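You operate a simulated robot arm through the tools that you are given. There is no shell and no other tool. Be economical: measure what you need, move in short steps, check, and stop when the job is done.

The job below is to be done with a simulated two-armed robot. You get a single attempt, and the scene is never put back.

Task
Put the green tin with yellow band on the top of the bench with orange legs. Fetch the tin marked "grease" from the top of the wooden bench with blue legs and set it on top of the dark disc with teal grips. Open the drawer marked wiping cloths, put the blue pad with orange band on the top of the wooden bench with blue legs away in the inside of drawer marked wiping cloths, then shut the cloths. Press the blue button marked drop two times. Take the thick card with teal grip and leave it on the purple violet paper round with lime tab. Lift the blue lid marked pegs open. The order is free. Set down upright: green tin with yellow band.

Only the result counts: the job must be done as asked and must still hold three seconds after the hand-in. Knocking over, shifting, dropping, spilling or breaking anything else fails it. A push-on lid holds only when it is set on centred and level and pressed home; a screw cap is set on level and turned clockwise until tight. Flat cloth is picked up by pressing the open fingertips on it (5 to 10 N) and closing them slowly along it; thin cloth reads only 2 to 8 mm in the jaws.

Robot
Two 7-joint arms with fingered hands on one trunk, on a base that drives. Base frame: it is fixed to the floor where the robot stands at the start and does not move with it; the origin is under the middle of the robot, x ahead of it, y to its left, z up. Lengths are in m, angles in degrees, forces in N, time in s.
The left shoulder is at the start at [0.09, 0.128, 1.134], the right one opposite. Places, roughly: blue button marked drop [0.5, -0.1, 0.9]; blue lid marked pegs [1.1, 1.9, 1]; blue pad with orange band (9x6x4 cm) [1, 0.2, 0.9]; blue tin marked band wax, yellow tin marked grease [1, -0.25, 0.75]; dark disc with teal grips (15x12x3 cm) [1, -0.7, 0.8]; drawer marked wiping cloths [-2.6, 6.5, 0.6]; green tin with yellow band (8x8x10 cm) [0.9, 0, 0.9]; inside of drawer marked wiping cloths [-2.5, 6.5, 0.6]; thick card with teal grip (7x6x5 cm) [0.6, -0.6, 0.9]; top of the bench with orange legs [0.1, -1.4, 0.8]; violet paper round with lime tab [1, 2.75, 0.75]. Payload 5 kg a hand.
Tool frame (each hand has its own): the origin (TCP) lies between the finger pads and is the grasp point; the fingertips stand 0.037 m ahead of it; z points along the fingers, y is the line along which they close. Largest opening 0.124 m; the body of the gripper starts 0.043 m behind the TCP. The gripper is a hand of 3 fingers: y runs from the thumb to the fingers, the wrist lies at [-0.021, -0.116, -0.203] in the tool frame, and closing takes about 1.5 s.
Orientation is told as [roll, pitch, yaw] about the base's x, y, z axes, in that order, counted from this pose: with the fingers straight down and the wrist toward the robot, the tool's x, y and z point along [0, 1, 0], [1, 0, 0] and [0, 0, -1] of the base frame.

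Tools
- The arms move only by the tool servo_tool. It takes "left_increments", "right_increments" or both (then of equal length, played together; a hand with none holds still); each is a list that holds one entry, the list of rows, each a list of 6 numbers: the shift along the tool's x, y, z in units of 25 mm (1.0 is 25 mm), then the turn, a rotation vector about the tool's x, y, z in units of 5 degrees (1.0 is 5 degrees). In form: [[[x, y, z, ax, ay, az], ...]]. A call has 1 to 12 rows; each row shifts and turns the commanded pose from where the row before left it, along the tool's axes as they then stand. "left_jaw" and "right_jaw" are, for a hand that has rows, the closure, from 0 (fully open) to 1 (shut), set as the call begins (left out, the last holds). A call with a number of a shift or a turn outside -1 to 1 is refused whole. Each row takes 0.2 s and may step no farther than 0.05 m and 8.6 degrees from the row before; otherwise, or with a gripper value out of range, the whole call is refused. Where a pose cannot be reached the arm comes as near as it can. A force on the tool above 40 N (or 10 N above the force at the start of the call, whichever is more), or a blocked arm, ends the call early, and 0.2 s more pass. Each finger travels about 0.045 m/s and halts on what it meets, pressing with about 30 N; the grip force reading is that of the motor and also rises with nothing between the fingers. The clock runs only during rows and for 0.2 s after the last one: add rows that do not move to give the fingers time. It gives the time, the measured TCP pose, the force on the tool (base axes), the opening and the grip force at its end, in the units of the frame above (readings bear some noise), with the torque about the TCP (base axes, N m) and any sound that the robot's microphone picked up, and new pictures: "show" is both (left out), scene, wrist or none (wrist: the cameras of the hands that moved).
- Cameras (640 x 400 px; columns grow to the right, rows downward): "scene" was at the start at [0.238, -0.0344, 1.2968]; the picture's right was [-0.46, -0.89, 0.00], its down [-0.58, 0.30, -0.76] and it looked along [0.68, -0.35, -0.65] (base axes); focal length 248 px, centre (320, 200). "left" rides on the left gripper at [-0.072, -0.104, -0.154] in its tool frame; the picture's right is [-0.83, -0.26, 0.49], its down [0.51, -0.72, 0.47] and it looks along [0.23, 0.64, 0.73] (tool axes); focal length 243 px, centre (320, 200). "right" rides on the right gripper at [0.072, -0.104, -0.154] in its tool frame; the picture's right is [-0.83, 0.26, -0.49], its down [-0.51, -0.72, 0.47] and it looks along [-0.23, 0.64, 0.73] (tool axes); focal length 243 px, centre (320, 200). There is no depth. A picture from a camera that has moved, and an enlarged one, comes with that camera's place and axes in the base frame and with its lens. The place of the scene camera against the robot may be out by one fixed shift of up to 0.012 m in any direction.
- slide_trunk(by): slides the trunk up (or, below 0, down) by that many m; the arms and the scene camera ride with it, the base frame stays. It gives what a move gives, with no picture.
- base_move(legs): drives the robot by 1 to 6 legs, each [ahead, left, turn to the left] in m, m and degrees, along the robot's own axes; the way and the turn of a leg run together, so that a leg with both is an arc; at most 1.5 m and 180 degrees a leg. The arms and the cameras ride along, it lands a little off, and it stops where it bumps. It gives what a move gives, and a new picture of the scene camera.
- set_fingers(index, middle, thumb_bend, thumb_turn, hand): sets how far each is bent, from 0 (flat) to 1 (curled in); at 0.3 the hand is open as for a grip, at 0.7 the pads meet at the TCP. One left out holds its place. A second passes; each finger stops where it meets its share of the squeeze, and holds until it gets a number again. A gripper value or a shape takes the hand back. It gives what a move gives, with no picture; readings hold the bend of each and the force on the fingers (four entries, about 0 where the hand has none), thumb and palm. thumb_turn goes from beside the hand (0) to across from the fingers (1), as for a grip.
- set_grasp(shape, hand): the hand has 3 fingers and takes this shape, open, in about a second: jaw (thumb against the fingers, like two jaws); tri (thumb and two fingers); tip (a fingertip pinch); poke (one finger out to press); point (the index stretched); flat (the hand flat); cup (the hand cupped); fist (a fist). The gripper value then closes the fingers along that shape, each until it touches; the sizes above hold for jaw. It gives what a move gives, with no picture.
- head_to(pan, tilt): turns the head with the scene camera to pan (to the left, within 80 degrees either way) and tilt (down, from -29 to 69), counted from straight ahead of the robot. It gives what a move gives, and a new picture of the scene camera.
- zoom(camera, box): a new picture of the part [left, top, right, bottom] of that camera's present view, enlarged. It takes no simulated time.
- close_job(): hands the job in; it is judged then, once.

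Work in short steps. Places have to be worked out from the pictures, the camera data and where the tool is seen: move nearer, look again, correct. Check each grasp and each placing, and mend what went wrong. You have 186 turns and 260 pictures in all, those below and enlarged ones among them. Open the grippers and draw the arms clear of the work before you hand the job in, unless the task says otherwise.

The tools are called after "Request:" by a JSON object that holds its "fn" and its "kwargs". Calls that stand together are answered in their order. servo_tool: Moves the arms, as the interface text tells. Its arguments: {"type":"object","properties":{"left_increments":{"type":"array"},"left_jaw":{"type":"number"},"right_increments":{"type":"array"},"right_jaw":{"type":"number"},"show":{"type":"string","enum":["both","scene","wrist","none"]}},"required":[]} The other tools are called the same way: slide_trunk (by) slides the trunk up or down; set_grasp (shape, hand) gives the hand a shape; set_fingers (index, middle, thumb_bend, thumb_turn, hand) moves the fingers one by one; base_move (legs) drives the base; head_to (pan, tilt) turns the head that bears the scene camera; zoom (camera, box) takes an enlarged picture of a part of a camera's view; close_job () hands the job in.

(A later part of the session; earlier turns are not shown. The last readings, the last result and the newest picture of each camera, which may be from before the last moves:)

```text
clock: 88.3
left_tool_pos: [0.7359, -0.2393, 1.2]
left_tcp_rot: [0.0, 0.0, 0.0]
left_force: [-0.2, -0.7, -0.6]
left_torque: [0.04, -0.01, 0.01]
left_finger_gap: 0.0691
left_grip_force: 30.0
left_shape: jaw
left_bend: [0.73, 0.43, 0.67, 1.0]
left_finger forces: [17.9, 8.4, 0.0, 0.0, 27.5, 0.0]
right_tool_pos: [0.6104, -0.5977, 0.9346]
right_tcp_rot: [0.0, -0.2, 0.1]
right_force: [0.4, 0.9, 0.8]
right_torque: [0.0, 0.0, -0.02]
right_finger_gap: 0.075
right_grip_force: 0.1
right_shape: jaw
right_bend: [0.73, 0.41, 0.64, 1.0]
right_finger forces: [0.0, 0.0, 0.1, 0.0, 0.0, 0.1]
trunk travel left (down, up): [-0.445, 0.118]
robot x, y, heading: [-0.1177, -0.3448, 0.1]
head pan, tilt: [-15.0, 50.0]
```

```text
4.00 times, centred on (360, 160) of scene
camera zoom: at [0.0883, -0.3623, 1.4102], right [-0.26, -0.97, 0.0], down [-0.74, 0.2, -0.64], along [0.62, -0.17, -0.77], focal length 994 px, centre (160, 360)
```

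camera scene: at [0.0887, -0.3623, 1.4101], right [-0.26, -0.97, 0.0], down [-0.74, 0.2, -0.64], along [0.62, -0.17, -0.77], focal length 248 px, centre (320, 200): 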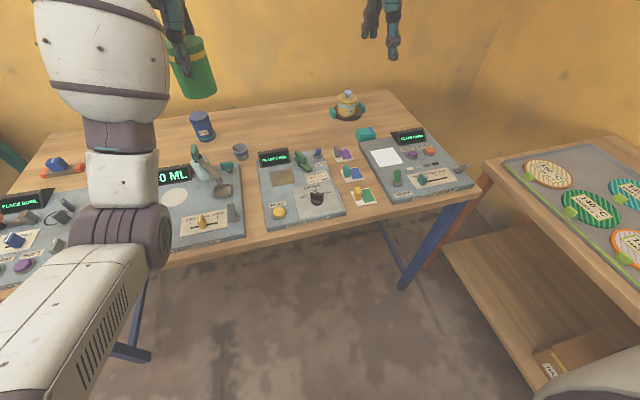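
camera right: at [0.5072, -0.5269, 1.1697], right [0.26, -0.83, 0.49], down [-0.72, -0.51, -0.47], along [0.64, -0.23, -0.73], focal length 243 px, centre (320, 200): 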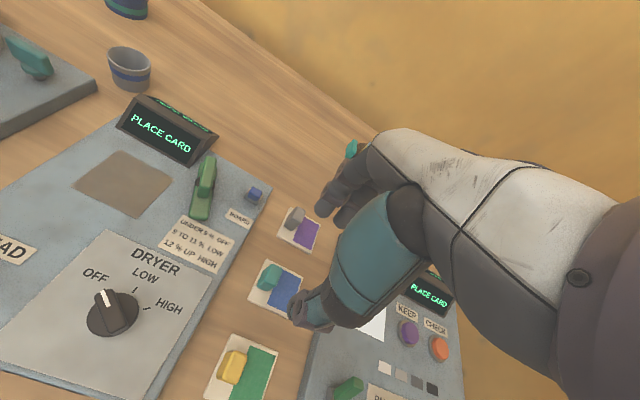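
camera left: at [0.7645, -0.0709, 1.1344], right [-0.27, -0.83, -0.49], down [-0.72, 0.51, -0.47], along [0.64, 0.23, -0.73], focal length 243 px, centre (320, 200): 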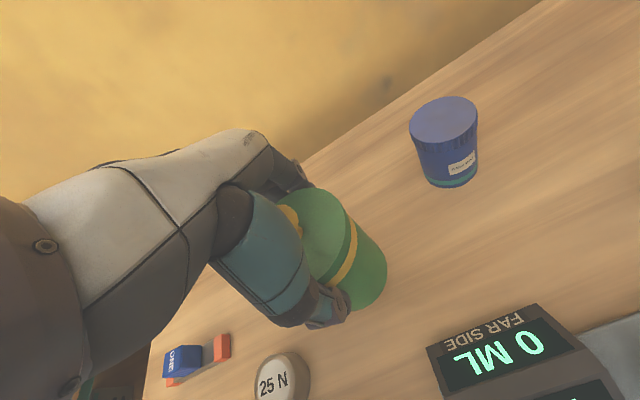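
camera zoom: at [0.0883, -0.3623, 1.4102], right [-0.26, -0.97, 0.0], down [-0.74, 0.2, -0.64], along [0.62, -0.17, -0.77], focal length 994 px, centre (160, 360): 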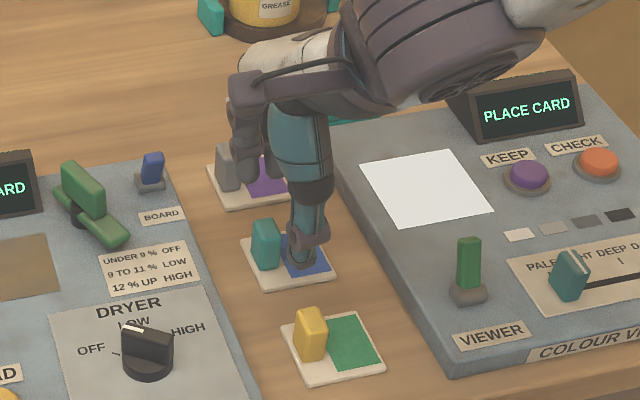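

Measured: thumb lies on y≈-0.597, fingers at -0.594/-0.616, block at -0.592. Shift 9 mm left and descend to grasp height.

Request:
{"fn": "servo_tool", "kwargs": {"right_increments": [[[0.36, 0.1, 0, 0, 0, 0], [0, 0, 0.5, 0, 0, 0], [0, 0, 0.5, 0, 0, 0], [0, 0, 0.4, 0, 0, 0], [0, 0, 0.25, 0, 0, 0], [0, 0, 0, 0, 0, 0]]], "show": "none"}}

Request:
{"fn": "zoom", "kwargs": {"camera": "right", "box": [220, 160, 420, 340]}}

Request:
{"fn": "zoom", "kwargs": {"camera": "scene", "box": [310, 110, 410, 210]}}

```text
clock: 89.7
left_tool_pos: [0.7365, -0.2389, 1.2008]
left_tcp_rot: [0.0, 0.0, 0.0]
left_force: [0.0, 0.4, -1.1]
left_torque: [-0.04, -0.03, -0.04]
left_finger_gap: 0.069
left_grip_force: 29.4
left_shape: jaw
left_bend: [0.73, 0.43, 0.67, 1.0]
left_finger forces: [17.9, 8.3, 0.1, 0.1, 27.5, 0.1]
right_tool_pos: [0.6136, -0.5889, 0.8909]
right_tcp_rot: [0.1, -0.1, 0.0]
right_force: [-0.5, 0.1, -1.0]
right_torque: [-0.04, 0.0, -0.02]
right_finger_gap: 0.0745
right_grip_force: 0.0
right_shape: jaw
right_bend: [0.73, 0.41, 0.64, 1.0]
right_finger forces: [0.1, 0.0, 0.0, 0.0, 0.0, 0.1]
trunk travel left (down, up): [-0.445, 0.118]
robot x, y, heading: [-0.1113, -0.3491, -0.0]
head pan, tilt: [-15.0, 50.0]
```

```text
2.22 times, centred on (320, 250) of right
camera zoom: at [0.5074, -0.5178, 1.0452], right [0.26, -0.83, 0.49], down [-0.72, -0.51, -0.47], along [0.64, -0.23, -0.73], focal length 539 px, centre (320, 89)
```

zoom: 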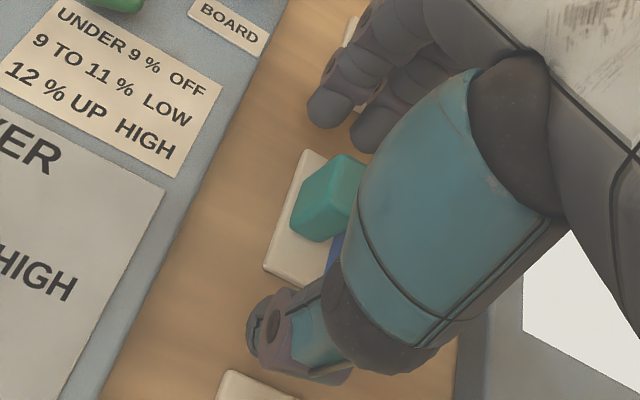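

```text
4.00 times, centred on (360, 160) of scene
camera zoom: at [0.0886, -0.3625, 1.4101], right [-0.26, -0.97, 0.0], down [-0.74, 0.2, -0.64], along [0.62, -0.17, -0.77], focal length 994 px, centre (160, 360)
```

zoom: 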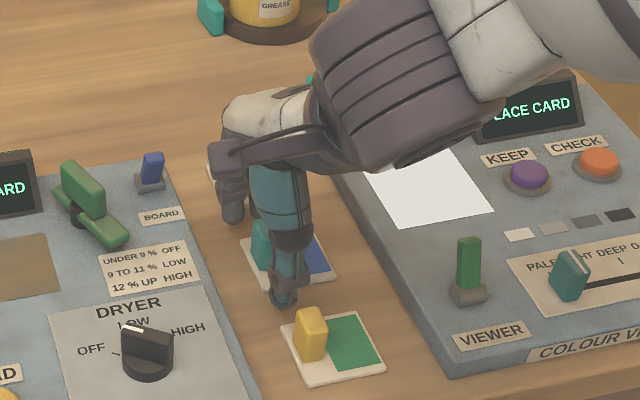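

Block is between thumb and fingers. Closing.

Request:
{"fn": "servo_tool", "kwargs": {"right_increments": [[[0, 0, 0, 0, 0, 0], [0, 0, 0, 0, 0, 0], [0, 0, 0, 0, 0, 0], [0, 0, 0, 0, 0, 0], [0, 0, 0, 0, 0, 0], [0, 0, 0, 0, 0, 0], [0, 0, 0, 0, 0, 0]]], "right_jaw": 1, "show": "none"}}

Request:
{"fn": "zoom", "kwargs": {"camera": "right", "box": [220, 160, 420, 340]}}

Request:
{"fn": "zoom", "kwargs": {"camera": "scene", "box": [310, 110, 410, 210]}}

```text
clock: 91.3
left_tool_pos: [0.737, -0.239, 1.2004]
left_tcp_rot: [-0.1, -0.1, 0.1]
left_force: [0.3, -0.2, -1.1]
left_torque: [-0.01, 0.01, 0.0]
left_finger_gap: 0.0687
left_grip_force: 30.8
left_shape: jaw
left_bend: [0.73, 0.43, 0.67, 1.0]
left_finger forces: [17.9, 8.3, 0.0, 0.0, 27.5, 0.1]
right_tool_pos: [0.613, -0.5901, 0.8918]
right_tcp_rot: [-0.1, -0.1, 0.0]
right_force: [0.8, 0.4, 1.2]
right_torque: [-0.04, -0.09, 0.01]
right_finger_gap: 0.0175
right_grip_force: 30.1
right_shape: jaw
right_bend: [0.73, 0.6, 0.76, 1.0]
right_finger forces: [10.3, 16.1, 0.0, 0.0, 23.0, 0.0]
trunk travel left (down, up): [-0.445, 0.118]
robot x, y, heading: [-0.116, -0.3469, -0.3]
head pan, tilt: [-15.0, 50.0]
```

```text
2.22 times, centred on (320, 250) of right
camera zoom: at [0.5074, -0.5176, 1.0454], right [0.26, -0.83, 0.49], down [-0.72, -0.51, -0.47], along [0.64, -0.23, -0.73], focal length 539 px, centre (320, 89)
```

zoom: 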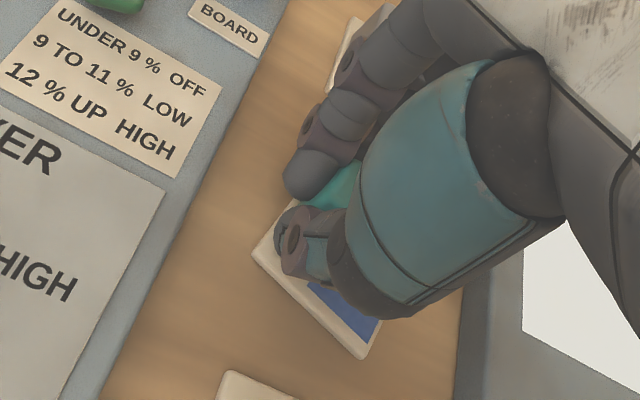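

```text
4.00 times, centred on (360, 160) of scene
camera zoom: at [0.0885, -0.3623, 1.4101], right [-0.26, -0.97, 0.0], down [-0.74, 0.2, -0.64], along [0.62, -0.17, -0.77], focal length 994 px, centre (160, 360)
```

zoom: 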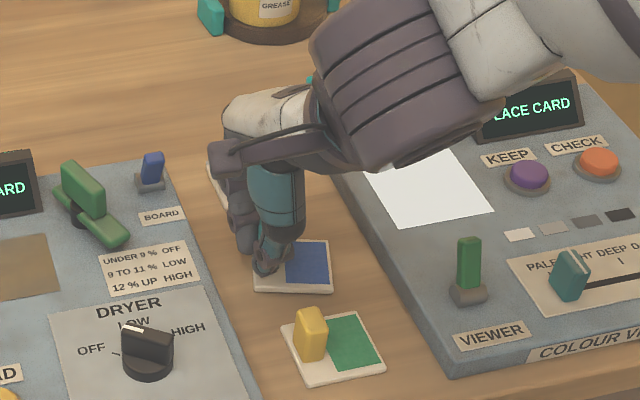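

Grip on the block with all fingers (card turned slightly). Lift.

Request:
{"fn": "servo_tool", "kwargs": {"right_increments": [[[0, 0, -0.3, 0, 0, 0], [0, 0, -0.5, 0, 0, 0], [0, 0, -0.7, 0, 0, 0], [0, 0, -0.7, 0, 0, 0], [0, 0, -1, 0, 0, 0], [0, 0, -1, 0, 0, 0], [0, 0, -1, 0, 0, 0], [0, 0, -1, 0, 0, 0], [0, 0, 0, 0, 0, 0]]], "show": "wrist"}}

Request:
{"fn": "zoom", "kwargs": {"camera": "scene", "box": [300, 60, 460, 200]}}

```text
clock: 93.3
left_tool_pos: [0.7367, -0.2392, 1.2007]
left_tcp_rot: [0.0, 0.0, 0.0]
left_force: [0.8, 0.2, -0.7]
left_torque: [0.01, 0.02, 0.03]
left_finger_gap: 0.0692
left_grip_force: 30.2
left_shape: jaw
left_bend: [0.73, 0.43, 0.67, 1.0]
left_finger forces: [18.0, 8.4, 0.0, 0.0, 27.6, 0.0]
right_tool_pos: [0.6138, -0.5907, 1.0476]
right_tcp_rot: [0.1, 0.0, 0.0]
right_force: [0.4, 0.2, -1.7]
right_torque: [-0.01, 0.0, -0.03]
right_finger_gap: 0.0173
right_grip_force: 29.3
right_shape: jaw
right_bend: [0.73, 0.6, 0.76, 1.0]
right_finger forces: [10.5, 15.4, 0.0, 0.0, 22.6, 0.0]
trunk travel left (down, up): [-0.445, 0.118]
robot x, y, heading: [-0.1147, -0.3462, -0.2]
head pan, tilt: [-15.0, 50.0]
camera right: at [0.5077, -0.5188, 1.2012], right [0.26, -0.83, 0.49], down [-0.72, -0.51, -0.47], along [0.64, -0.23, -0.73], focal length 243 px, centre (320, 200)
```

right: 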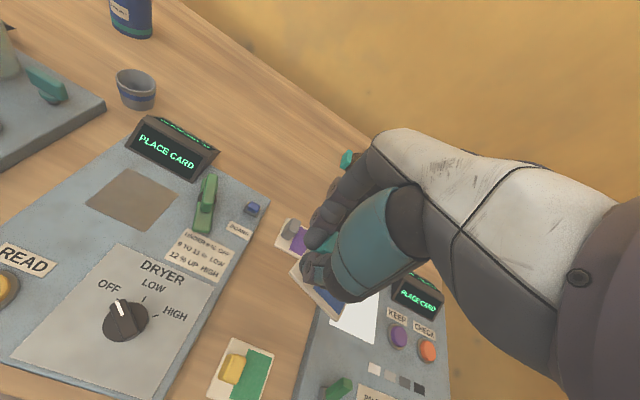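

```text
2.86 times, centred on (380, 130) of scene
camera zoom: at [0.0892, -0.3628, 1.4099], right [-0.26, -0.97, 0.0], down [-0.74, 0.2, -0.64], along [0.62, -0.17, -0.77], focal length 710 px, centre (149, 400)
```

zoom: 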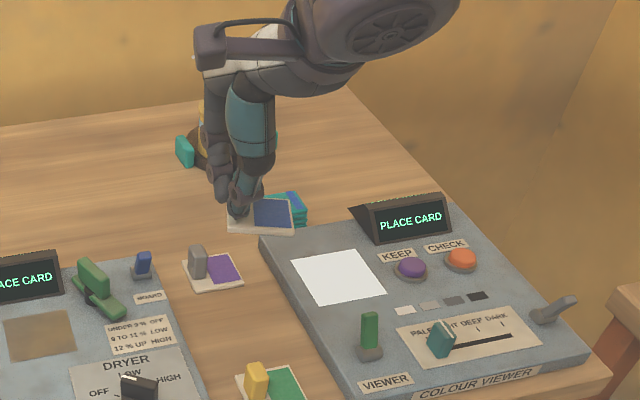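

Card is held level. Raise the right hand, then look at the orange-legged bench for free wood.

Request:
{"fn": "servo_tool", "kwargs": {"right_increments": [[[0, 0, -1, 0, 0, 0], [0, 0, -1, 0, 0, 0], [0, 0, -1, 0, 0, 0], [0, 0, -1, 0, 0, 0], [0, 0, -1, 0, 0, 0], [0, 0, -1, 0, 0, 0], [0, 0, 0, 0, 0, 0]]], "show": "none"}}

Request:
{"fn": "base_move", "kwargs": {"legs": [[-0.05, 0, 0], [0, 0, -88]]}}

Request:
{"fn": "head_to", "kwargs": {"pan": 0, "tilt": 35}}

```text
clock: 94.9
left_tool_pos: [0.7361, -0.2379, 1.2004]
left_tcp_rot: [0.1, 0.1, 0.0]
left_force: [0.0, -1.4, -2.1]
left_torque: [-0.02, 0.03, 0.02]
left_finger_gap: 0.0688
left_grip_force: 30.0
left_shape: jaw
left_bend: [0.73, 0.43, 0.67, 1.0]
left_finger forces: [17.8, 8.5, 0.1, 0.1, 27.5, 0.0]
right_tool_pos: [0.6124, -0.5903, 1.1985]
right_tcp_rot: [-0.1, -0.1, -0.1]
right_force: [1.1, 0.1, -0.1]
right_torque: [-0.02, 0.03, 0.01]
right_finger_gap: 0.0171
right_grip_force: 30.0
right_shape: jaw
right_bend: [0.73, 0.6, 0.76, 1.0]
right_finger forces: [10.4, 15.4, 0.0, 0.0, 22.5, 0.0]
trunk travel left (down, up): [-0.445, 0.118]
robot x, y, heading: [-0.1174, -0.3487, -0.1]
head pan, tilt: [-15.0, 50.0]
```

```text
clock: 99.5
left_tool_pos: [0.0073, -1.1887, 1.2005]
left_tcp_rot: [-0.1, 0.1, -85.8]
left_force: [-1.2, 0.5, -1.9]
left_torque: [0.02, 0.02, 0.0]
left_finger_gap: 0.0682
left_grip_force: 29.8
left_shape: jaw
left_bend: [0.73, 0.43, 0.67, 1.0]
left_finger forces: [17.5, 8.4, 0.1, 0.0, 27.0, 0.1]
right_tool_pos: [-0.3531, -1.0886, 1.1973]
right_tcp_rot: [0.0, 0.0, -85.9]
right_force: [0.7, 0.0, -1.1]
right_torque: [-0.05, 0.05, -0.01]
right_finger_gap: 0.017
right_grip_force: 30.1
right_shape: jaw
right_bend: [0.73, 0.6, 0.76, 1.0]
right_finger forces: [11.0, 14.7, 0.0, 0.0, 21.4, 0.1]
trunk travel left (down, up): [-0.445, 0.118]
robot x, y, heading: [-0.1626, -0.3479, -85.7]
head pan, tilt: [-15.0, 50.0]
camera scene: at [-0.1712, -0.5491, 1.41], right [-0.98, 0.19, 0.0], down [0.14, 0.75, -0.64], along [-0.12, -0.63, -0.77], focal length 248 px, centre (320, 200)
```

scene: 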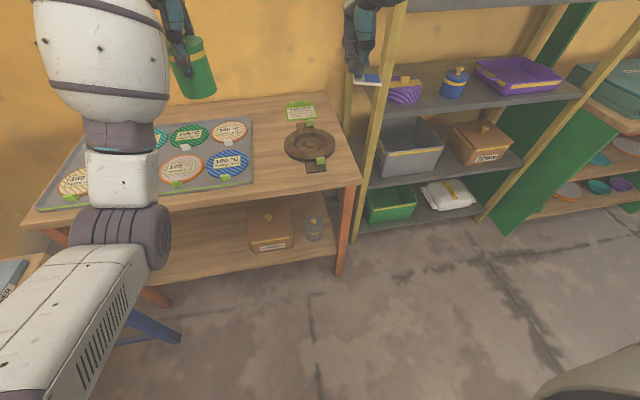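

```text
clock: 100.3
left_tool_pos: [0.0058, -1.1878, 1.2]
left_tcp_rot: [0.0, 0.0, -85.7]
left_force: [0.4, -0.6, -1.2]
left_torque: [0.0, -0.02, -0.02]
left_finger_gap: 0.0686
left_grip_force: 30.0
left_shape: jaw
left_bend: [0.73, 0.43, 0.67, 1.0]
left_finger forces: [17.6, 8.3, 0.0, 0.0, 27.0, 0.0]
right_tool_pos: [-0.353, -1.0904, 1.1978]
right_tcp_rot: [0.2, 0.0, -85.8]
right_force: [-1.1, -0.1, -0.6]
right_torque: [0.0, -0.01, 0.01]
right_finger_gap: 0.0172
right_grip_force: 30.3
right_shape: jaw
right_bend: [0.73, 0.6, 0.76, 1.0]
right_finger forces: [10.9, 14.8, 0.0, 0.0, 21.4, 0.0]
trunk travel left (down, up): [-0.445, 0.118]
robot x, y, heading: [-0.1612, -0.3476, -86.0]
head pan, tilt: [0.0, 35.0]
camera scene: at [-0.1508, -0.5612, 1.4317], right [-1.0, -0.07, 0.0], down [-0.04, 0.57, -0.82], along [0.06, -0.82, -0.57], focal length 248 px, centre (320, 200)
```

scene: 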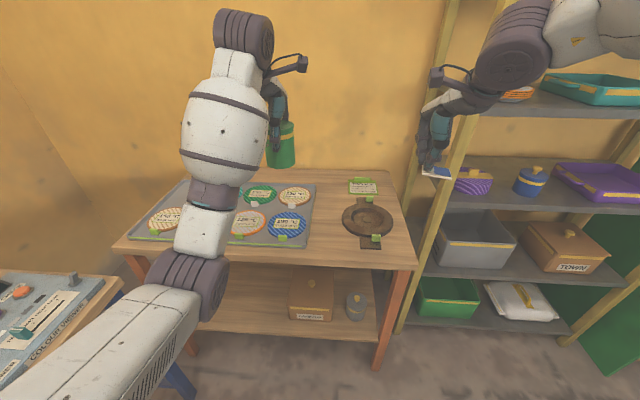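

There is free wood between the mat and the dark holder. I'll take the left hand's view to fix positions and the bench height.

Request:
{"fn": "zoom", "kwargs": {"camera": "left", "box": [0, 0, 640, 400]}}

Request:
{"fn": "zoom", "kwargs": {"camera": "scene", "box": [210, 140, 430, 280]}}

```text
1.00 times, centred on (320, 200) of left (not enlarged: the box is as wide or as high as the picture)
camera zoom: at [-0.0733, -1.0901, 1.3535], right [-0.85, 0.2, -0.49], down [0.45, 0.76, -0.47], along [0.28, -0.62, -0.73], focal length 243 px, centre (320, 200)
```

zoom: 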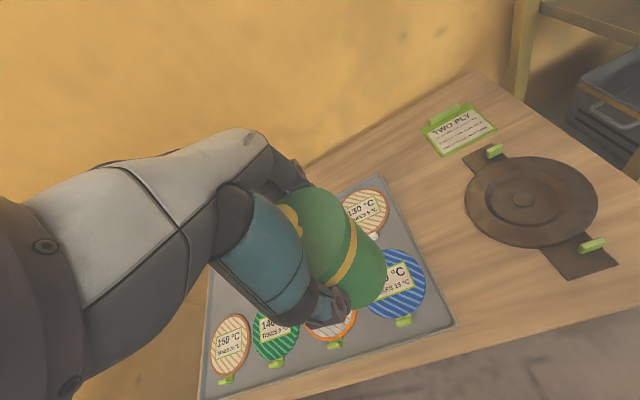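

```text
2.86 times, centred on (320, 210) of scene
camera zoom: at [-0.1508, -0.5612, 1.4317], right [-1.0, -0.07, 0.0], down [-0.04, 0.57, -0.82], along [0.06, -0.82, -0.57], focal length 710 px, centre (320, 171)
```

zoom: 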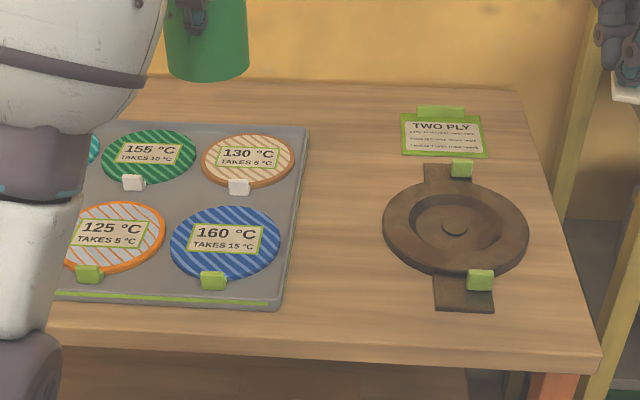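

Bench top is at z≈0.83; mat edge x≈-0.06, ring centre ≈(-0.27,-1.30). I'll set the tin at about (-0.14,-1.21). Move the left hand there, high first, then down partway.

Request:
{"fn": "servo_tool", "kwargs": {"left_increments": [[[-1, 0.1, 0, 0, 0, 0], [-1, 0.1, 0, 0, 0, 0], [-1, 0.1, 0, 0, 0, 0], [-1, 0.1, 0, 0, 0, 0], [-1, 0.1, 0, 0, 0, 0], [-0.9, 0, 0.5, 0, 0, 0], [0, 0, 1, 0, 0, 0], [0, 0, 1, 0, 0, 0], [0, 0, 1, 0, 0, 0], [0, 0, 1, 0, 0, 0], [0, 0, 1, 0, 0, 0], [0, 0, 0, 0, 0, 0]]]}}

Request:
{"fn": "zoom", "kwargs": {"camera": "scene", "box": [210, 140, 430, 280]}}

```text
clock: 102.9
left_tool_pos: [-0.142, -1.2127, 1.0642]
left_tcp_rot: [0.1, 0.1, -85.9]
left_force: [-0.2, 0.5, -1.2]
left_torque: [0.03, -0.01, 0.01]
left_finger_gap: 0.0684
left_grip_force: 30.0
left_shape: jaw
left_bend: [0.73, 0.43, 0.67, 1.0]
left_finger forces: [17.6, 8.2, 0.1, 0.0, 27.1, 0.0]
right_tool_pos: [-0.3527, -1.0885, 1.1985]
right_tcp_rot: [-0.1, -0.1, -85.9]
right_force: [0.3, -0.6, 0.4]
right_torque: [-0.01, 0.02, -0.01]
right_finger_gap: 0.017
right_grip_force: 29.5
right_shape: jaw
right_bend: [0.73, 0.6, 0.76, 1.0]
right_finger forces: [11.0, 14.7, 0.0, 0.1, 21.4, 0.1]
trunk travel left (down, up): [-0.445, 0.118]
robot x, y, heading: [-0.1655, -0.3469, -86.0]
head pan, tilt: [0.0, 35.0]
camera scene: at [-0.1507, -0.5611, 1.4319], right [-1.0, -0.07, 0.0], down [-0.04, 0.57, -0.82], along [0.06, -0.82, -0.57], focal length 248 px, centre (320, 200)
camera left: at [-0.2198, -1.1145, 1.2168], right [-0.85, 0.2, -0.49], down [0.45, 0.76, -0.47], along [0.28, -0.62, -0.73], focal length 243 px, centre (320, 200)
```

scene: 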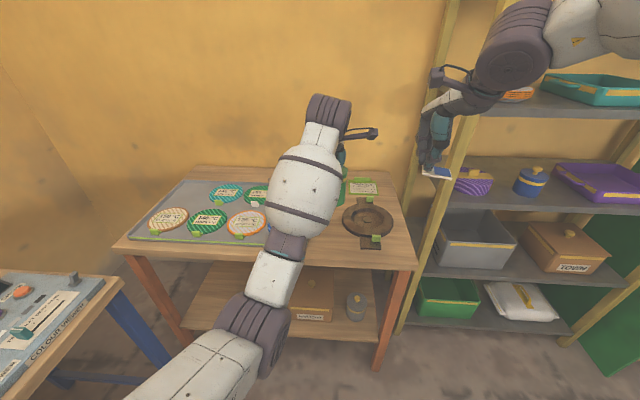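
left: 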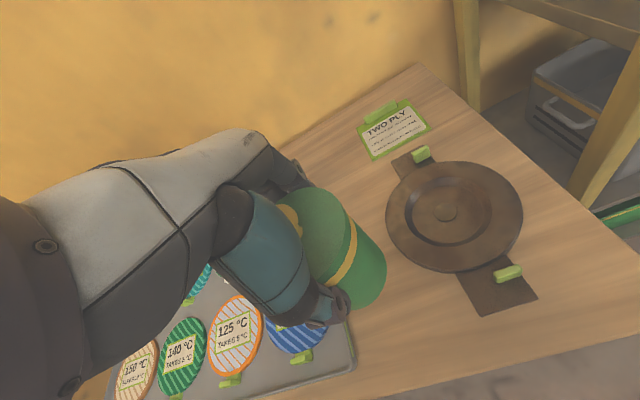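

```text
2.86 times, centred on (320, 210) of scene
camera zoom: at [-0.1507, -0.5611, 1.4319], right [-1.0, -0.07, 0.0], down [-0.04, 0.57, -0.82], along [0.06, -0.82, -0.57], focal length 710 px, centre (320, 171)
```

zoom: 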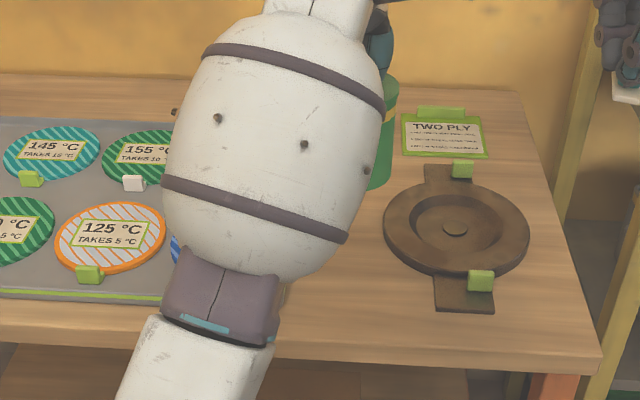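

Projected landing spot is on free wood. Shift ~8 mm away from the ring and lower.

Request:
{"fn": "servo_tool", "kwargs": {"left_increments": [[[0.3, 0, 0.9, 0, 0, 0], [0, 0, 0.9, 0, 0, 0], [0, 0, 0.9, 0, 0, 0], [0, 0, 0.9, 0, 0, 0], [0, 0, 0.9, 0, 0, 0], [0, 0, 0.5, 0, 0, 0], [0, 0, 0, 0, 0, 0]]], "show": "wrist"}}

```text
clock: 104.5
left_tool_pos: [-0.1339, -1.2105, 0.9355]
left_tcp_rot: [0.0, 0.0, -85.8]
left_force: [-0.6, -0.1, -0.1]
left_torque: [0.01, 0.0, 0.02]
left_finger_gap: 0.0682
left_grip_force: 29.9
left_shape: jaw
left_bend: [0.73, 0.43, 0.67, 1.0]
left_finger forces: [17.6, 8.4, 0.0, 0.1, 27.0, 0.0]
right_tool_pos: [-0.3538, -1.0899, 1.1977]
right_tcp_rot: [0.0, 0.0, -85.8]
right_force: [-0.3, -0.3, -0.9]
right_torque: [0.03, 0.0, 0.01]
right_finger_gap: 0.017
right_grip_force: 30.1
right_shape: jaw
right_bend: [0.73, 0.6, 0.76, 1.0]
right_finger forces: [11.0, 14.8, 0.0, 0.0, 21.4, 0.0]
trunk travel left (down, up): [-0.445, 0.118]
robot x, y, heading: [-0.1638, -0.3496, -85.6]
head pan, tilt: [0.0, 35.0]
camera left: at [-0.2135, -1.1118, 1.09], right [-0.85, 0.2, -0.49], down [0.45, 0.76, -0.47], along [0.28, -0.62, -0.73], focal length 243 px, centre (320, 200)
```

left: 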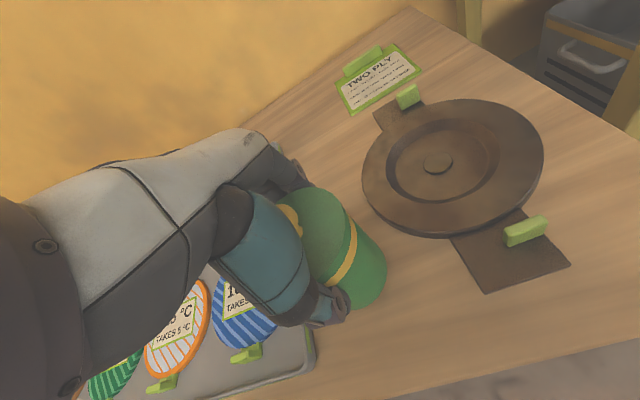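

Clear all round. Creep down to contact.

Request:
{"fn": "servo_tool", "kwargs": {"left_increments": [[[0, 0, 0.3, 0, 0, 0], [0, 0, 0.2, 0, 0, 0], [0, 0, 0.15, 0, 0, 0], [0, 0, 0, 0, 0, 0]]], "show": "none"}}

Request:
{"fn": "servo_tool", "kwargs": {"left_increments": [[[0, 0, 0.12, 0, 0, 0], [0, 0, 0.12, 0, 0, 0], [0, 0, 0, 0, 0, 0]]], "show": "wrist"}}

```text
clock: 105.5
left_tool_pos: [-0.1337, -1.2103, 0.9211]
left_tcp_rot: [0.0, 0.0, -85.8]
left_force: [-1.0, 0.0, -2.2]
left_torque: [0.02, -0.01, -0.05]
left_finger_gap: 0.0685
left_grip_force: 30.1
left_shape: jaw
left_bend: [0.73, 0.43, 0.67, 1.0]
left_finger forces: [17.7, 8.3, 0.0, 0.0, 27.1, 0.1]
right_tool_pos: [-0.3538, -1.0897, 1.1979]
right_tcp_rot: [0.0, -0.1, -85.8]
right_force: [0.4, -0.1, -0.2]
right_torque: [-0.04, 0.0, -0.03]
right_finger_gap: 0.0172
right_grip_force: 30.0
right_shape: jaw
right_bend: [0.73, 0.6, 0.76, 1.0]
right_finger forces: [10.9, 14.7, 0.0, 0.0, 21.4, 0.0]
trunk travel left (down, up): [-0.445, 0.118]
robot x, y, heading: [-0.164, -0.3465, -85.7]
head pan, tilt: [0.0, 35.0]
```

```text
clock: 106.3
left_tool_pos: [-0.1339, -1.2097, 0.9147]
left_tcp_rot: [0.0, 0.0, -85.8]
left_force: [-0.4, 0.1, -0.9]
left_torque: [-0.02, 0.02, 0.03]
left_finger_gap: 0.0685
left_grip_force: 30.0
left_shape: jaw
left_bend: [0.73, 0.43, 0.67, 1.0]
left_finger forces: [17.6, 8.4, 0.0, 0.0, 27.0, 0.0]
right_tool_pos: [-0.3533, -1.0901, 1.1974]
right_tcp_rot: [0.0, -0.1, -85.8]
right_force: [-1.1, 0.0, 0.5]
right_torque: [0.03, 0.0, -0.02]
right_finger_gap: 0.0171
right_grip_force: 31.2
right_shape: jaw
right_bend: [0.73, 0.6, 0.76, 1.0]
right_finger forces: [10.9, 14.8, 0.1, 0.1, 21.3, 0.0]
trunk travel left (down, up): [-0.445, 0.118]
robot x, y, heading: [-0.1624, -0.3509, -85.7]
head pan, tilt: [0.0, 35.0]
camera left: at [-0.2122, -1.1122, 1.0684], right [-0.85, 0.2, -0.49], down [0.45, 0.76, -0.47], along [0.28, -0.62, -0.73], focal length 243 px, centre (320, 200)
```

left: 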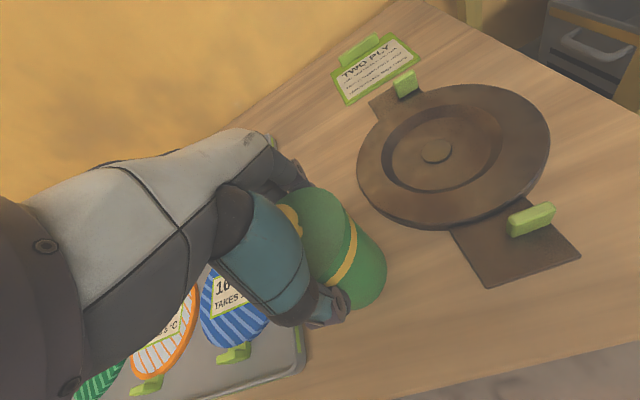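

Not touching yet; continue in 3 mm steps.

Request:
{"fn": "servo_tool", "kwargs": {"left_increments": [[[0, 0, 0.12, 0, 0, 0], [0, 0, 0.12, 0, 0, 0], [0, 0, 0, 0, 0, 0]]], "show": "none"}}

Request:
{"fn": "servo_tool", "kwargs": {"left_increments": [[[0, 0, 0.1, 0, 0, 0], [0, 0, 0, 0, 0, 0]]], "show": "none"}}

Request:
{"fn": "servo_tool", "kwargs": {"left_increments": [[[0, 0, 0.1, 0, 0, 0], [0, 0, 0, 0, 0, 0]]], "show": "wrist"}}

```text
clock: 107.1
left_tool_pos: [-0.1324, -1.211, 0.9108]
left_tcp_rot: [0.1, -0.1, -85.8]
left_force: [0.4, -0.5, 6.4]
left_torque: [-0.09, 0.01, 0.0]
left_finger_gap: 0.0681
left_grip_force: 29.9
left_shape: jaw
left_bend: [0.74, 0.43, 0.67, 1.0]
left_finger forces: [18.4, 8.9, 0.0, 0.1, 28.2, 0.1]
right_tool_pos: [-0.3534, -1.0893, 1.1984]
right_tcp_rot: [0.0, -0.1, -85.8]
right_force: [0.7, -0.5, -0.8]
right_torque: [0.01, 0.02, 0.0]
right_finger_gap: 0.0173
right_grip_force: 29.5
right_shape: jaw
right_bend: [0.73, 0.6, 0.76, 1.0]
right_finger forces: [10.9, 14.8, 0.0, 0.1, 21.5, 0.0]
trunk travel left (down, up): [-0.445, 0.118]
robot x, y, heading: [-0.1627, -0.3478, -86.0]
head pan, tilt: [0.0, 35.0]
```

```text
clock: 107.7
left_tool_pos: [-0.1319, -1.2101, 0.9088]
left_tcp_rot: [0.0, -0.3, -85.8]
left_force: [0.0, -2.6, 18.7]
left_torque: [-0.18, 0.03, 0.01]
left_finger_gap: 0.0686
left_grip_force: 29.9
left_shape: jaw
left_bend: [0.74, 0.43, 0.67, 1.0]
left_finger forces: [20.5, 10.4, 0.1, 0.0, 28.5, 0.0]
right_tool_pos: [-0.3535, -1.0887, 1.1988]
right_tcp_rot: [0.0, -0.1, -85.8]
right_force: [0.3, -0.1, 0.7]
right_torque: [0.0, 0.0, -0.02]
right_finger_gap: 0.0169
right_grip_force: 29.7
right_shape: jaw
right_bend: [0.73, 0.6, 0.76, 1.0]
right_finger forces: [10.9, 14.8, 0.0, 0.0, 21.3, 0.1]
trunk travel left (down, up): [-0.445, 0.118]
robot x, y, heading: [-0.1656, -0.3433, -85.9]
head pan, tilt: [0.0, 35.0]
```

```text
clock: 108.3
left_tool_pos: [-0.1341, -1.2103, 0.9094]
left_tcp_rot: [-0.1, -0.4, -85.8]
left_force: [1.3, -6.5, 33.4]
left_torque: [-0.3, -0.04, 0.07]
left_finger_gap: 0.0691
left_grip_force: 30.6
left_shape: jaw
left_bend: [0.74, 0.42, 0.68, 1.0]
left_finger forces: [21.7, 11.6, 0.0, 0.0, 28.9, 0.0]
right_tool_pos: [-0.3536, -1.0868, 1.2]
right_tcp_rot: [0.1, -0.3, -85.8]
right_force: [0.1, -0.5, -0.2]
right_torque: [-0.03, -0.01, 0.02]
right_finger_gap: 0.0174
right_grip_force: 29.9
right_shape: jaw
right_bend: [0.73, 0.6, 0.76, 1.0]
right_finger forces: [11.1, 14.8, 0.0, 0.0, 21.4, 0.0]
trunk travel left (down, up): [-0.445, 0.118]
robot x, y, heading: [-0.1665, -0.3459, -85.6]
head pan, tilt: [0.0, 35.0]
camera left: at [-0.2121, -1.1097, 1.0621], right [-0.85, 0.2, -0.49], down [0.45, 0.75, -0.48], along [0.28, -0.63, -0.73], focal length 243 px, centre (320, 200)
```

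left: 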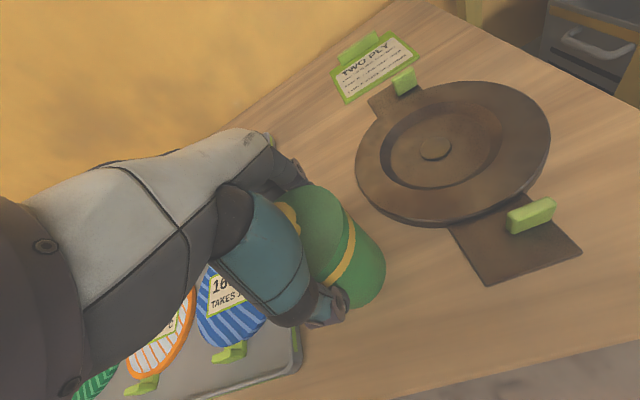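

Firm contact. Relax 5 mm upward, then open.

Request:
{"fn": "servo_tool", "kwargs": {"left_increments": [[[0, 0, -0.1, 0, 0, 0], [0, 0, -0.1, 0, 0, 0], [0, 0, 0, 0, 0, 0]]], "show": "none"}}

Request:
{"fn": "servo_tool", "kwargs": {"left_increments": [[[0, 0, 0, 0, 0, 0], [0, 0, 0, 0, 0, 0], [0, 0, 0, 0, 0, 0], [0, 0, 0, 0, 0, 0], [0, 0, 0, 0, 0, 0], [0, 0, 0, 0, 0, 0], [0, 0, 0, 0, 0, 0], [0, 0, 0, 0, 0, 0]]], "left_jaw": 0, "show": "wrist"}}

```text
clock: 109.1
left_tool_pos: [-0.1324, -1.2095, 0.9087]
left_tcp_rot: [0.1, 0.0, -85.8]
left_force: [2.1, -4.5, 18.8]
left_torque: [-0.51, -0.07, 0.05]
left_finger_gap: 0.0691
left_grip_force: 30.4
left_shape: jaw
left_bend: [0.74, 0.42, 0.68, 1.0]
left_finger forces: [20.7, 10.6, 0.0, 0.0, 28.6, 0.1]
right_tool_pos: [-0.3544, -1.0869, 1.1983]
right_tcp_rot: [0.0, -0.1, -85.8]
right_force: [1.5, 0.0, -0.1]
right_torque: [-0.04, -0.05, 0.0]
right_finger_gap: 0.0172
right_grip_force: 29.4
right_shape: jaw
right_bend: [0.73, 0.6, 0.76, 1.0]
right_finger forces: [11.1, 14.9, 0.0, 0.1, 21.4, 0.0]
trunk travel left (down, up): [-0.445, 0.118]
robot x, y, heading: [-0.1676, -0.3478, -85.9]
head pan, tilt: [0.0, 35.0]
```

```text
clock: 110.9
left_tool_pos: [-0.1323, -1.2106, 0.9107]
left_tcp_rot: [0.1, 0.0, -85.8]
left_force: [-0.7, 0.4, -0.7]
left_torque: [-0.02, 0.03, 0.03]
left_finger_gap: 0.1238
left_grip_force: 0.1
left_shape: jaw
left_bend: [0.3, 0.3, 0.3, 0.98]
left_finger forces: [0.0, 0.1, 0.0, 0.0, 0.0, 0.0]
right_tool_pos: [-0.3528, -1.0898, 1.1973]
right_tcp_rot: [0.0, 0.0, -85.8]
right_force: [0.5, -0.2, -0.9]
right_torque: [-0.01, -0.01, -0.01]
right_finger_gap: 0.0171
right_grip_force: 30.3
right_shape: jaw
right_bend: [0.73, 0.6, 0.76, 1.0]
right_finger forces: [11.0, 14.9, 0.1, 0.0, 21.5, 0.1]
trunk travel left (down, up): [-0.445, 0.118]
robot x, y, heading: [-0.1654, -0.3471, -86.2]
head pan, tilt: [0.0, 35.0]
camera left: at [-0.2121, -1.1127, 1.063], right [-0.85, 0.2, -0.49], down [0.45, 0.76, -0.47], along [0.28, -0.62, -0.73], focal length 243 px, centre (320, 200)
```

left: 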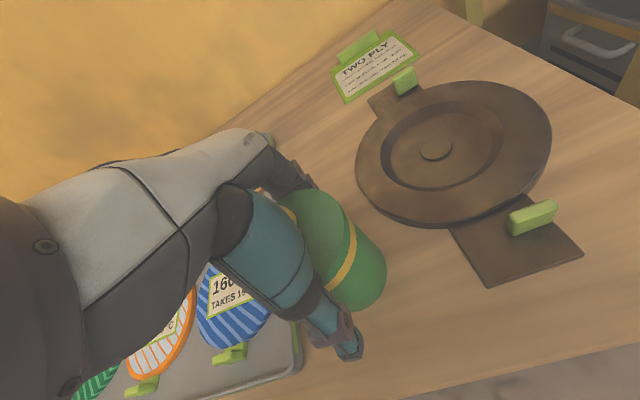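

Tin stands free. Raise the left hand straight up and verify.

Request:
{"fn": "servo_tool", "kwargs": {"left_increments": [[[0, 0, -0.4, 0, 0, 0], [0, 0, -0.8, 0, 0, 0], [0, 0, -1, 0, 0, 0], [0, 0, -1, 0, 0, 0], [0, 0, -1, 0, 0, 0], [0, 0, -1, 0, 0, 0], [0, 0, -1, 0, 0, 0], [0, 0, -1, 0, 0, 0], [0, 0, -1, 0, 0, 0], [0, 0, -1, 0, 0, 0], [0, 0, -1, 0, 0, 0], [0, 0, -1, 0, 0, 0]]], "show": "wrist"}}

```text
clock: 113.5
left_tool_pos: [-0.1332, -1.2101, 1.1886]
left_tcp_rot: [0.0, 0.1, -85.7]
left_force: [0.2, 0.5, -0.6]
left_torque: [-0.02, 0.03, 0.0]
left_finger_gap: 0.1234
left_grip_force: 0.1
left_shape: jaw
left_bend: [0.3, 0.3, 0.3, 0.98]
left_finger forces: [0.0, 0.0, 0.1, 0.0, 0.0, 0.0]
right_tool_pos: [-0.3532, -1.0893, 1.1971]
right_tcp_rot: [0.0, -0.1, -85.8]
right_force: [0.5, -0.2, 0.2]
right_torque: [-0.02, 0.02, 0.01]
right_finger_gap: 0.0172
right_grip_force: 30.0
right_shape: jaw
right_bend: [0.73, 0.6, 0.76, 1.0]
right_finger forces: [11.1, 14.8, 0.0, 0.0, 21.4, 0.0]
trunk travel left (down, up): [-0.445, 0.118]
robot x, y, heading: [-0.1628, -0.3471, -85.9]
head pan, tilt: [0.0, 35.0]
camera left: at [-0.2114, -1.1121, 1.3429], right [-0.85, 0.2, -0.49], down [0.45, 0.76, -0.47], along [0.28, -0.62, -0.73], focal length 243 px, centre (320, 200)
```

left: 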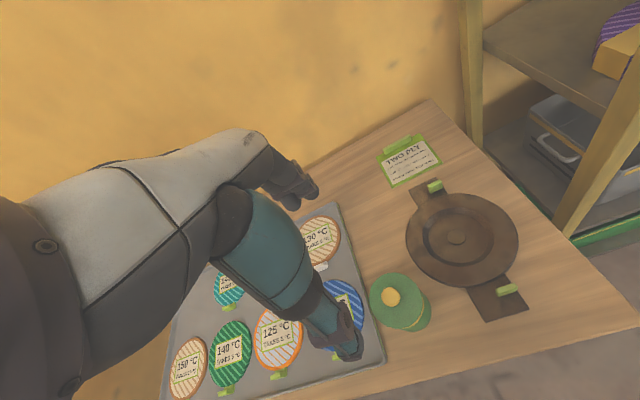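

Green tin is upright on the bench. Now turn back, raise the trunk, and go for the blue pad with the left hand.

Request:
{"fn": "slide_trunk", "kwargs": {"by": 0.1}}

Request:
{"fn": "base_move", "kwargs": {"legs": [[0, 0, 86], [0, 0.42, 0], [0.2, 0, 0]]}}

Request:
{"fn": "head_to", "kwargs": {"pan": 15, "tilt": 45}}

```text
clock: 114.8
left_tool_pos: [-0.1321, -1.2117, 1.2849]
left_tcp_rot: [0.0, 0.3, -85.9]
left_force: [0.1, 0.0, -0.9]
left_torque: [0.03, 0.0, -0.03]
left_finger_gap: 0.1239
left_grip_force: 0.1
left_shape: jaw
left_bend: [0.3, 0.3, 0.3, 0.98]
left_finger forces: [0.0, 0.1, 0.1, 0.1, 0.0, 0.1]
right_tool_pos: [-0.3533, -1.0912, 1.2952]
right_tcp_rot: [0.0, 0.2, -85.8]
right_force: [-0.2, -0.1, -1.1]
right_torque: [0.03, -0.03, 0.01]
right_finger_gap: 0.0169
right_grip_force: 30.0
right_shape: jaw
right_bend: [0.73, 0.6, 0.76, 1.0]
right_finger forces: [11.1, 14.9, 0.0, 0.0, 21.5, 0.1]
trunk travel left (down, up): [-0.545, 0.018]
robot x, y, heading: [-0.1601, -0.3479, -85.8]
head pan, tilt: [0.0, 35.0]
```

```text
clock: 124.0
left_tool_pos: [0.8876, 0.065, 1.2945]
left_tcp_rot: [0.0, -0.3, 0.8]
left_force: [-0.5, 1.0, 0.2]
left_torque: [-0.01, -0.06, -0.02]
left_finger_gap: 0.1238
left_grip_force: 0.0
left_shape: jaw
left_bend: [0.3, 0.3, 0.3, 0.98]
left_finger forces: [0.0, 0.1, 0.0, 0.0, 0.0, 0.0]
right_tool_pos: [0.7538, -0.1487, 1.3025]
right_tcp_rot: [0.1, -0.4, 0.8]
right_force: [-0.4, -0.1, 1.0]
right_torque: [-0.02, -0.06, -0.02]
right_finger_gap: 0.0169
right_grip_force: 30.0
right_shape: jaw
right_bend: [0.73, 0.6, 0.76, 1.0]
right_finger forces: [11.3, 14.4, 0.1, 0.0, 20.7, 0.0]
trunk travel left (down, up): [-0.545, 0.018]
robot x, y, heading: [0.0282, 0.0829, 1.2]
head pan, tilt: [0.0, 35.0]
camera scene: at [0.161, 0.0908, 1.5563], right [0.01, -1.0, 0.0], down [-0.57, -0.01, -0.82], along [0.82, 0.01, -0.57], focal length 248 px, centre (320, 200)
```

scene: 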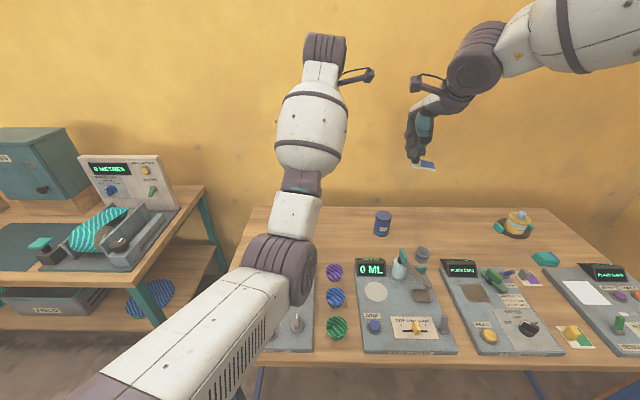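

```text
clock: 124.8
left_tool_pos: [0.8924, 0.0644, 1.2905]
left_tcp_rot: [0.0, 0.0, 0.7]
left_force: [-1.1, 0.2, 0.5]
left_torque: [0.01, 0.01, -0.03]
left_finger_gap: 0.1235
left_grip_force: 0.1
left_shape: jaw
left_bend: [0.3, 0.3, 0.3, 0.98]
left_finger forces: [0.0, 0.1, 0.0, 0.1, 0.1, 0.0]
right_tool_pos: [0.7571, -0.1481, 1.2974]
right_tcp_rot: [0.1, -0.1, 0.8]
right_force: [-0.2, -0.2, -1.1]
right_torque: [0.0, 0.02, -0.01]
right_finger_gap: 0.0169
right_grip_force: 30.1
right_shape: jaw
right_bend: [0.73, 0.6, 0.76, 1.0]
right_finger forces: [11.3, 14.4, 0.0, 0.0, 20.7, 0.1]
trunk travel left (down, up): [-0.545, 0.018]
robot x, y, heading: [0.0275, 0.085, 1.1]
head pan, tilt: [15.0, 45.0]
camera scene: at [0.1567, 0.1119, 1.5405], right [0.27, -0.96, 0.0], down [-0.68, -0.19, -0.71], along [0.68, 0.19, -0.71], focal length 248 px, centre (320, 200)
```

scene: 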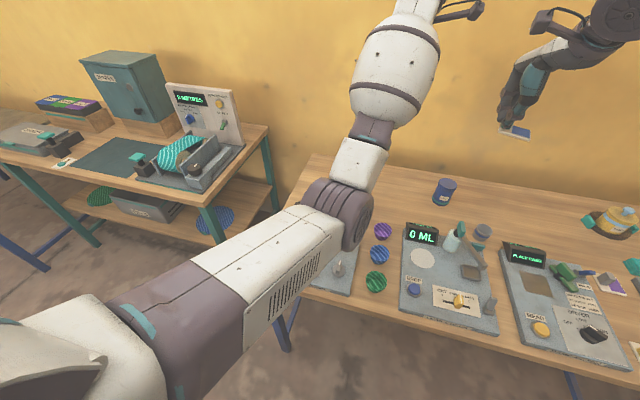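

Request:
{"fn": "zoom", "kwargs": {"camera": "left", "box": [0, 0, 640, 400]}}

```text
1.00 times, centred on (320, 200) of left (not enlarged: the box is as wide or as high as the picture)
camera zoom: at [0.7891, -0.0096, 1.4438], right [-0.25, -0.83, -0.49], down [-0.73, 0.5, -0.47], along [0.64, 0.24, -0.73], focal length 243 px, centre (320, 200)
```

zoom: 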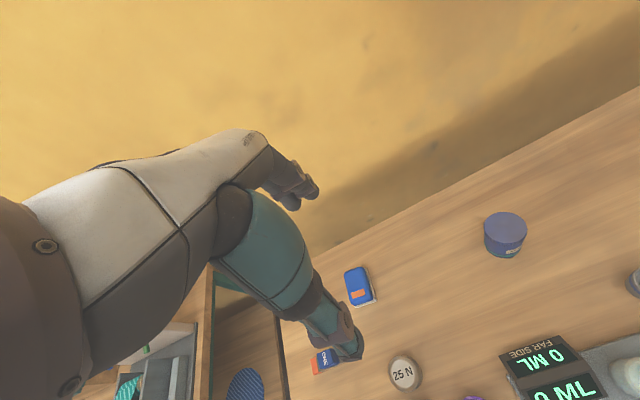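

Pad at about (0.982,0.157). Drive 0.08 ahead and bring the left hand above it.

Request:
{"fn": "base_move", "kwargs": {"legs": [[0.09, 0, 0]]}}

Request:
{"fn": "servo_tool", "kwargs": {"left_increments": [[[0.6, 0, 0.5, 0, 0, 0], [0.6, 0, 0.8, 0, 0, 0], [0.6, 0, 1, 0, 0, 0], [0.6, 0, 1, 0, 0, 0], [0.6, 0, 1, 0, 0, 0], [0.6, 0, 1, 0, 0, 0], [0, 0, 1, 0, 0, 0], [0, 0, 1, 0, 0, 0], [0, 0, 1, 0, 0, 0], [0, 0, 0, 0, 0, 0]]]}}

```text
clock: 125.9
left_tool_pos: [0.972, 0.0657, 1.3004]
left_tcp_rot: [-0.1, -0.6, 0.7]
left_force: [-0.8, 0.2, 1.3]
left_torque: [0.03, -0.06, 0.04]
left_finger_gap: 0.1237
left_grip_force: 0.0
left_shape: jaw
left_bend: [0.3, 0.3, 0.3, 0.98]
left_finger forces: [0.1, 0.1, 0.0, 0.1, 0.1, 0.1]
right_tool_pos: [0.8379, -0.1462, 1.3074]
right_tcp_rot: [0.1, -0.7, 0.8]
right_force: [-1.3, 0.7, 0.5]
right_torque: [0.0, -0.08, -0.01]
right_finger_gap: 0.0171
right_grip_force: 30.2
right_shape: jaw
right_bend: [0.73, 0.6, 0.76, 1.0]
right_finger forces: [11.4, 14.4, 0.0, 0.0, 20.8, 0.0]
trunk travel left (down, up): [-0.545, 0.018]
robot x, y, heading: [0.118, 0.0842, 1.0]
head pan, tilt: [15.0, 45.0]
camera scene: at [0.2352, 0.1132, 1.5422], right [0.27, -0.96, 0.0], down [-0.68, -0.19, -0.71], along [0.69, 0.19, -0.7], focal length 248 px, centre (320, 200)
```

scene: 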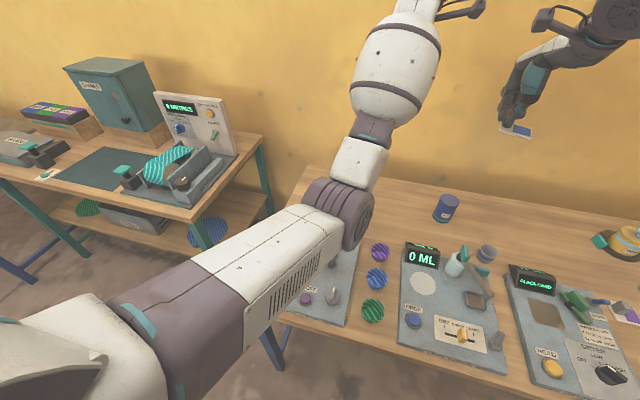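

```text
clock: 128.1
left_tool_pos: [0.981, 0.1544, 1.0833]
left_tcp_rot: [0.0, -0.1, 0.8]
left_force: [0.5, 0.3, -0.1]
left_torque: [-0.02, 0.0, 0.0]
left_finger_gap: 0.1235
left_grip_force: 0.1
left_shape: jaw
left_bend: [0.3, 0.3, 0.3, 0.98]
left_finger forces: [0.0, 0.0, 0.0, 0.1, 0.0, 0.0]
right_tool_pos: [0.8471, -0.1475, 1.2975]
right_tcp_rot: [0.1, -0.1, 0.8]
right_force: [-0.3, -0.4, -0.4]
right_torque: [0.06, -0.01, 0.01]
right_finger_gap: 0.0172
right_grip_force: 29.5
right_shape: jaw
right_bend: [0.73, 0.6, 0.76, 1.0]
right_finger forces: [11.3, 14.3, 0.1, 0.1, 20.7, 0.1]
trunk travel left (down, up): [-0.545, 0.018]
robot x, y, heading: [0.1208, 0.0836, 0.5]
head pan, tilt: [15.0, 45.0]
camera scene: at [0.246, 0.1129, 1.5404], right [0.27, -0.96, 0.0], down [-0.68, -0.19, -0.71], along [0.68, 0.19, -0.71], focal length 248 px, centre (320, 200)
camera left: at [0.8788, 0.0807, 1.2374], right [-0.25, -0.83, -0.49], down [-0.73, 0.5, -0.47], along [0.64, 0.24, -0.73], focal length 243 px, centre (320, 200)
```

scene: 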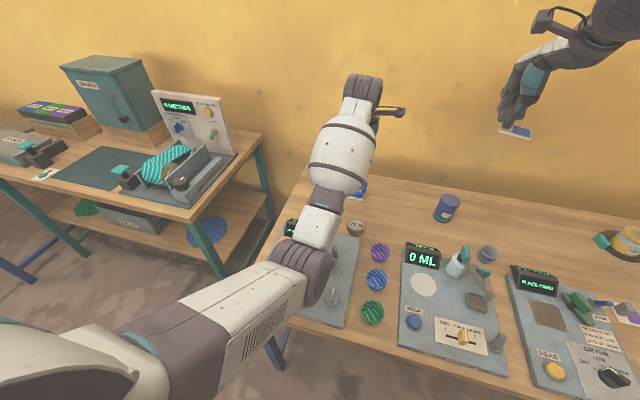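
left: 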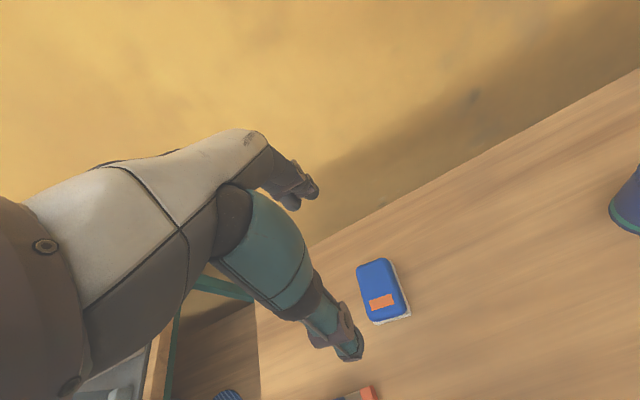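

Pad centre (0.985,0.154), long axis along x. Lowering to just above it.

Request:
{"fn": "servo_tool", "kwargs": {"left_increments": [[[-0.1, 0.16, 0.9, 0, 0, 0], [0, 0, 0.9, 0, 0, 0], [0, 0, 0.9, 0, 0, 0], [0, 0, 0.9, 0, 0, 0], [0, 0, 0.9, 0, 0, 0], [0, 0, 0.5, 0, 0, 0], [0, 0, 0, 0, 0, 0]]], "show": "none"}}

Request:
{"fn": "zoom", "kwargs": {"camera": "left", "box": [220, 140, 440, 360]}}

```text
clock: 129.7
left_tool_pos: [0.9834, 0.1544, 0.9588]
left_tcp_rot: [0.1, 0.0, 0.8]
left_force: [0.8, -0.2, 0.1]
left_torque: [-0.03, -0.02, 0.01]
left_finger_gap: 0.1237
left_grip_force: 0.1
left_shape: jaw
left_bend: [0.3, 0.3, 0.3, 0.98]
left_finger forces: [0.0, 0.0, 0.0, 0.1, 0.0, 0.0]
right_tool_pos: [0.8464, -0.1464, 1.2991]
right_tcp_rot: [0.1, -0.2, 0.7]
right_force: [-0.2, -0.2, -0.1]
right_torque: [0.01, -0.04, 0.02]
right_finger_gap: 0.0171
right_grip_force: 29.7
right_shape: jaw
right_bend: [0.73, 0.6, 0.76, 1.0]
right_finger forces: [11.3, 14.4, 0.1, 0.1, 20.7, 0.0]
trunk travel left (down, up): [-0.545, 0.018]
robot x, y, heading: [0.115, 0.0825, 0.7]
head pan, tilt: [15.0, 45.0]
```

```text
1.82 times, centred on (330, 250) of left
camera zoom: at [0.8809, 0.0799, 1.1127], right [-0.25, -0.83, -0.49], down [-0.73, 0.5, -0.47], along [0.64, 0.24, -0.73], focal length 441 px, centre (302, 109)
```

zoom: 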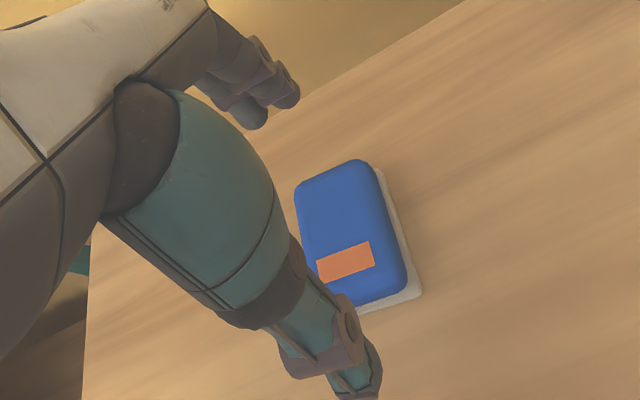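

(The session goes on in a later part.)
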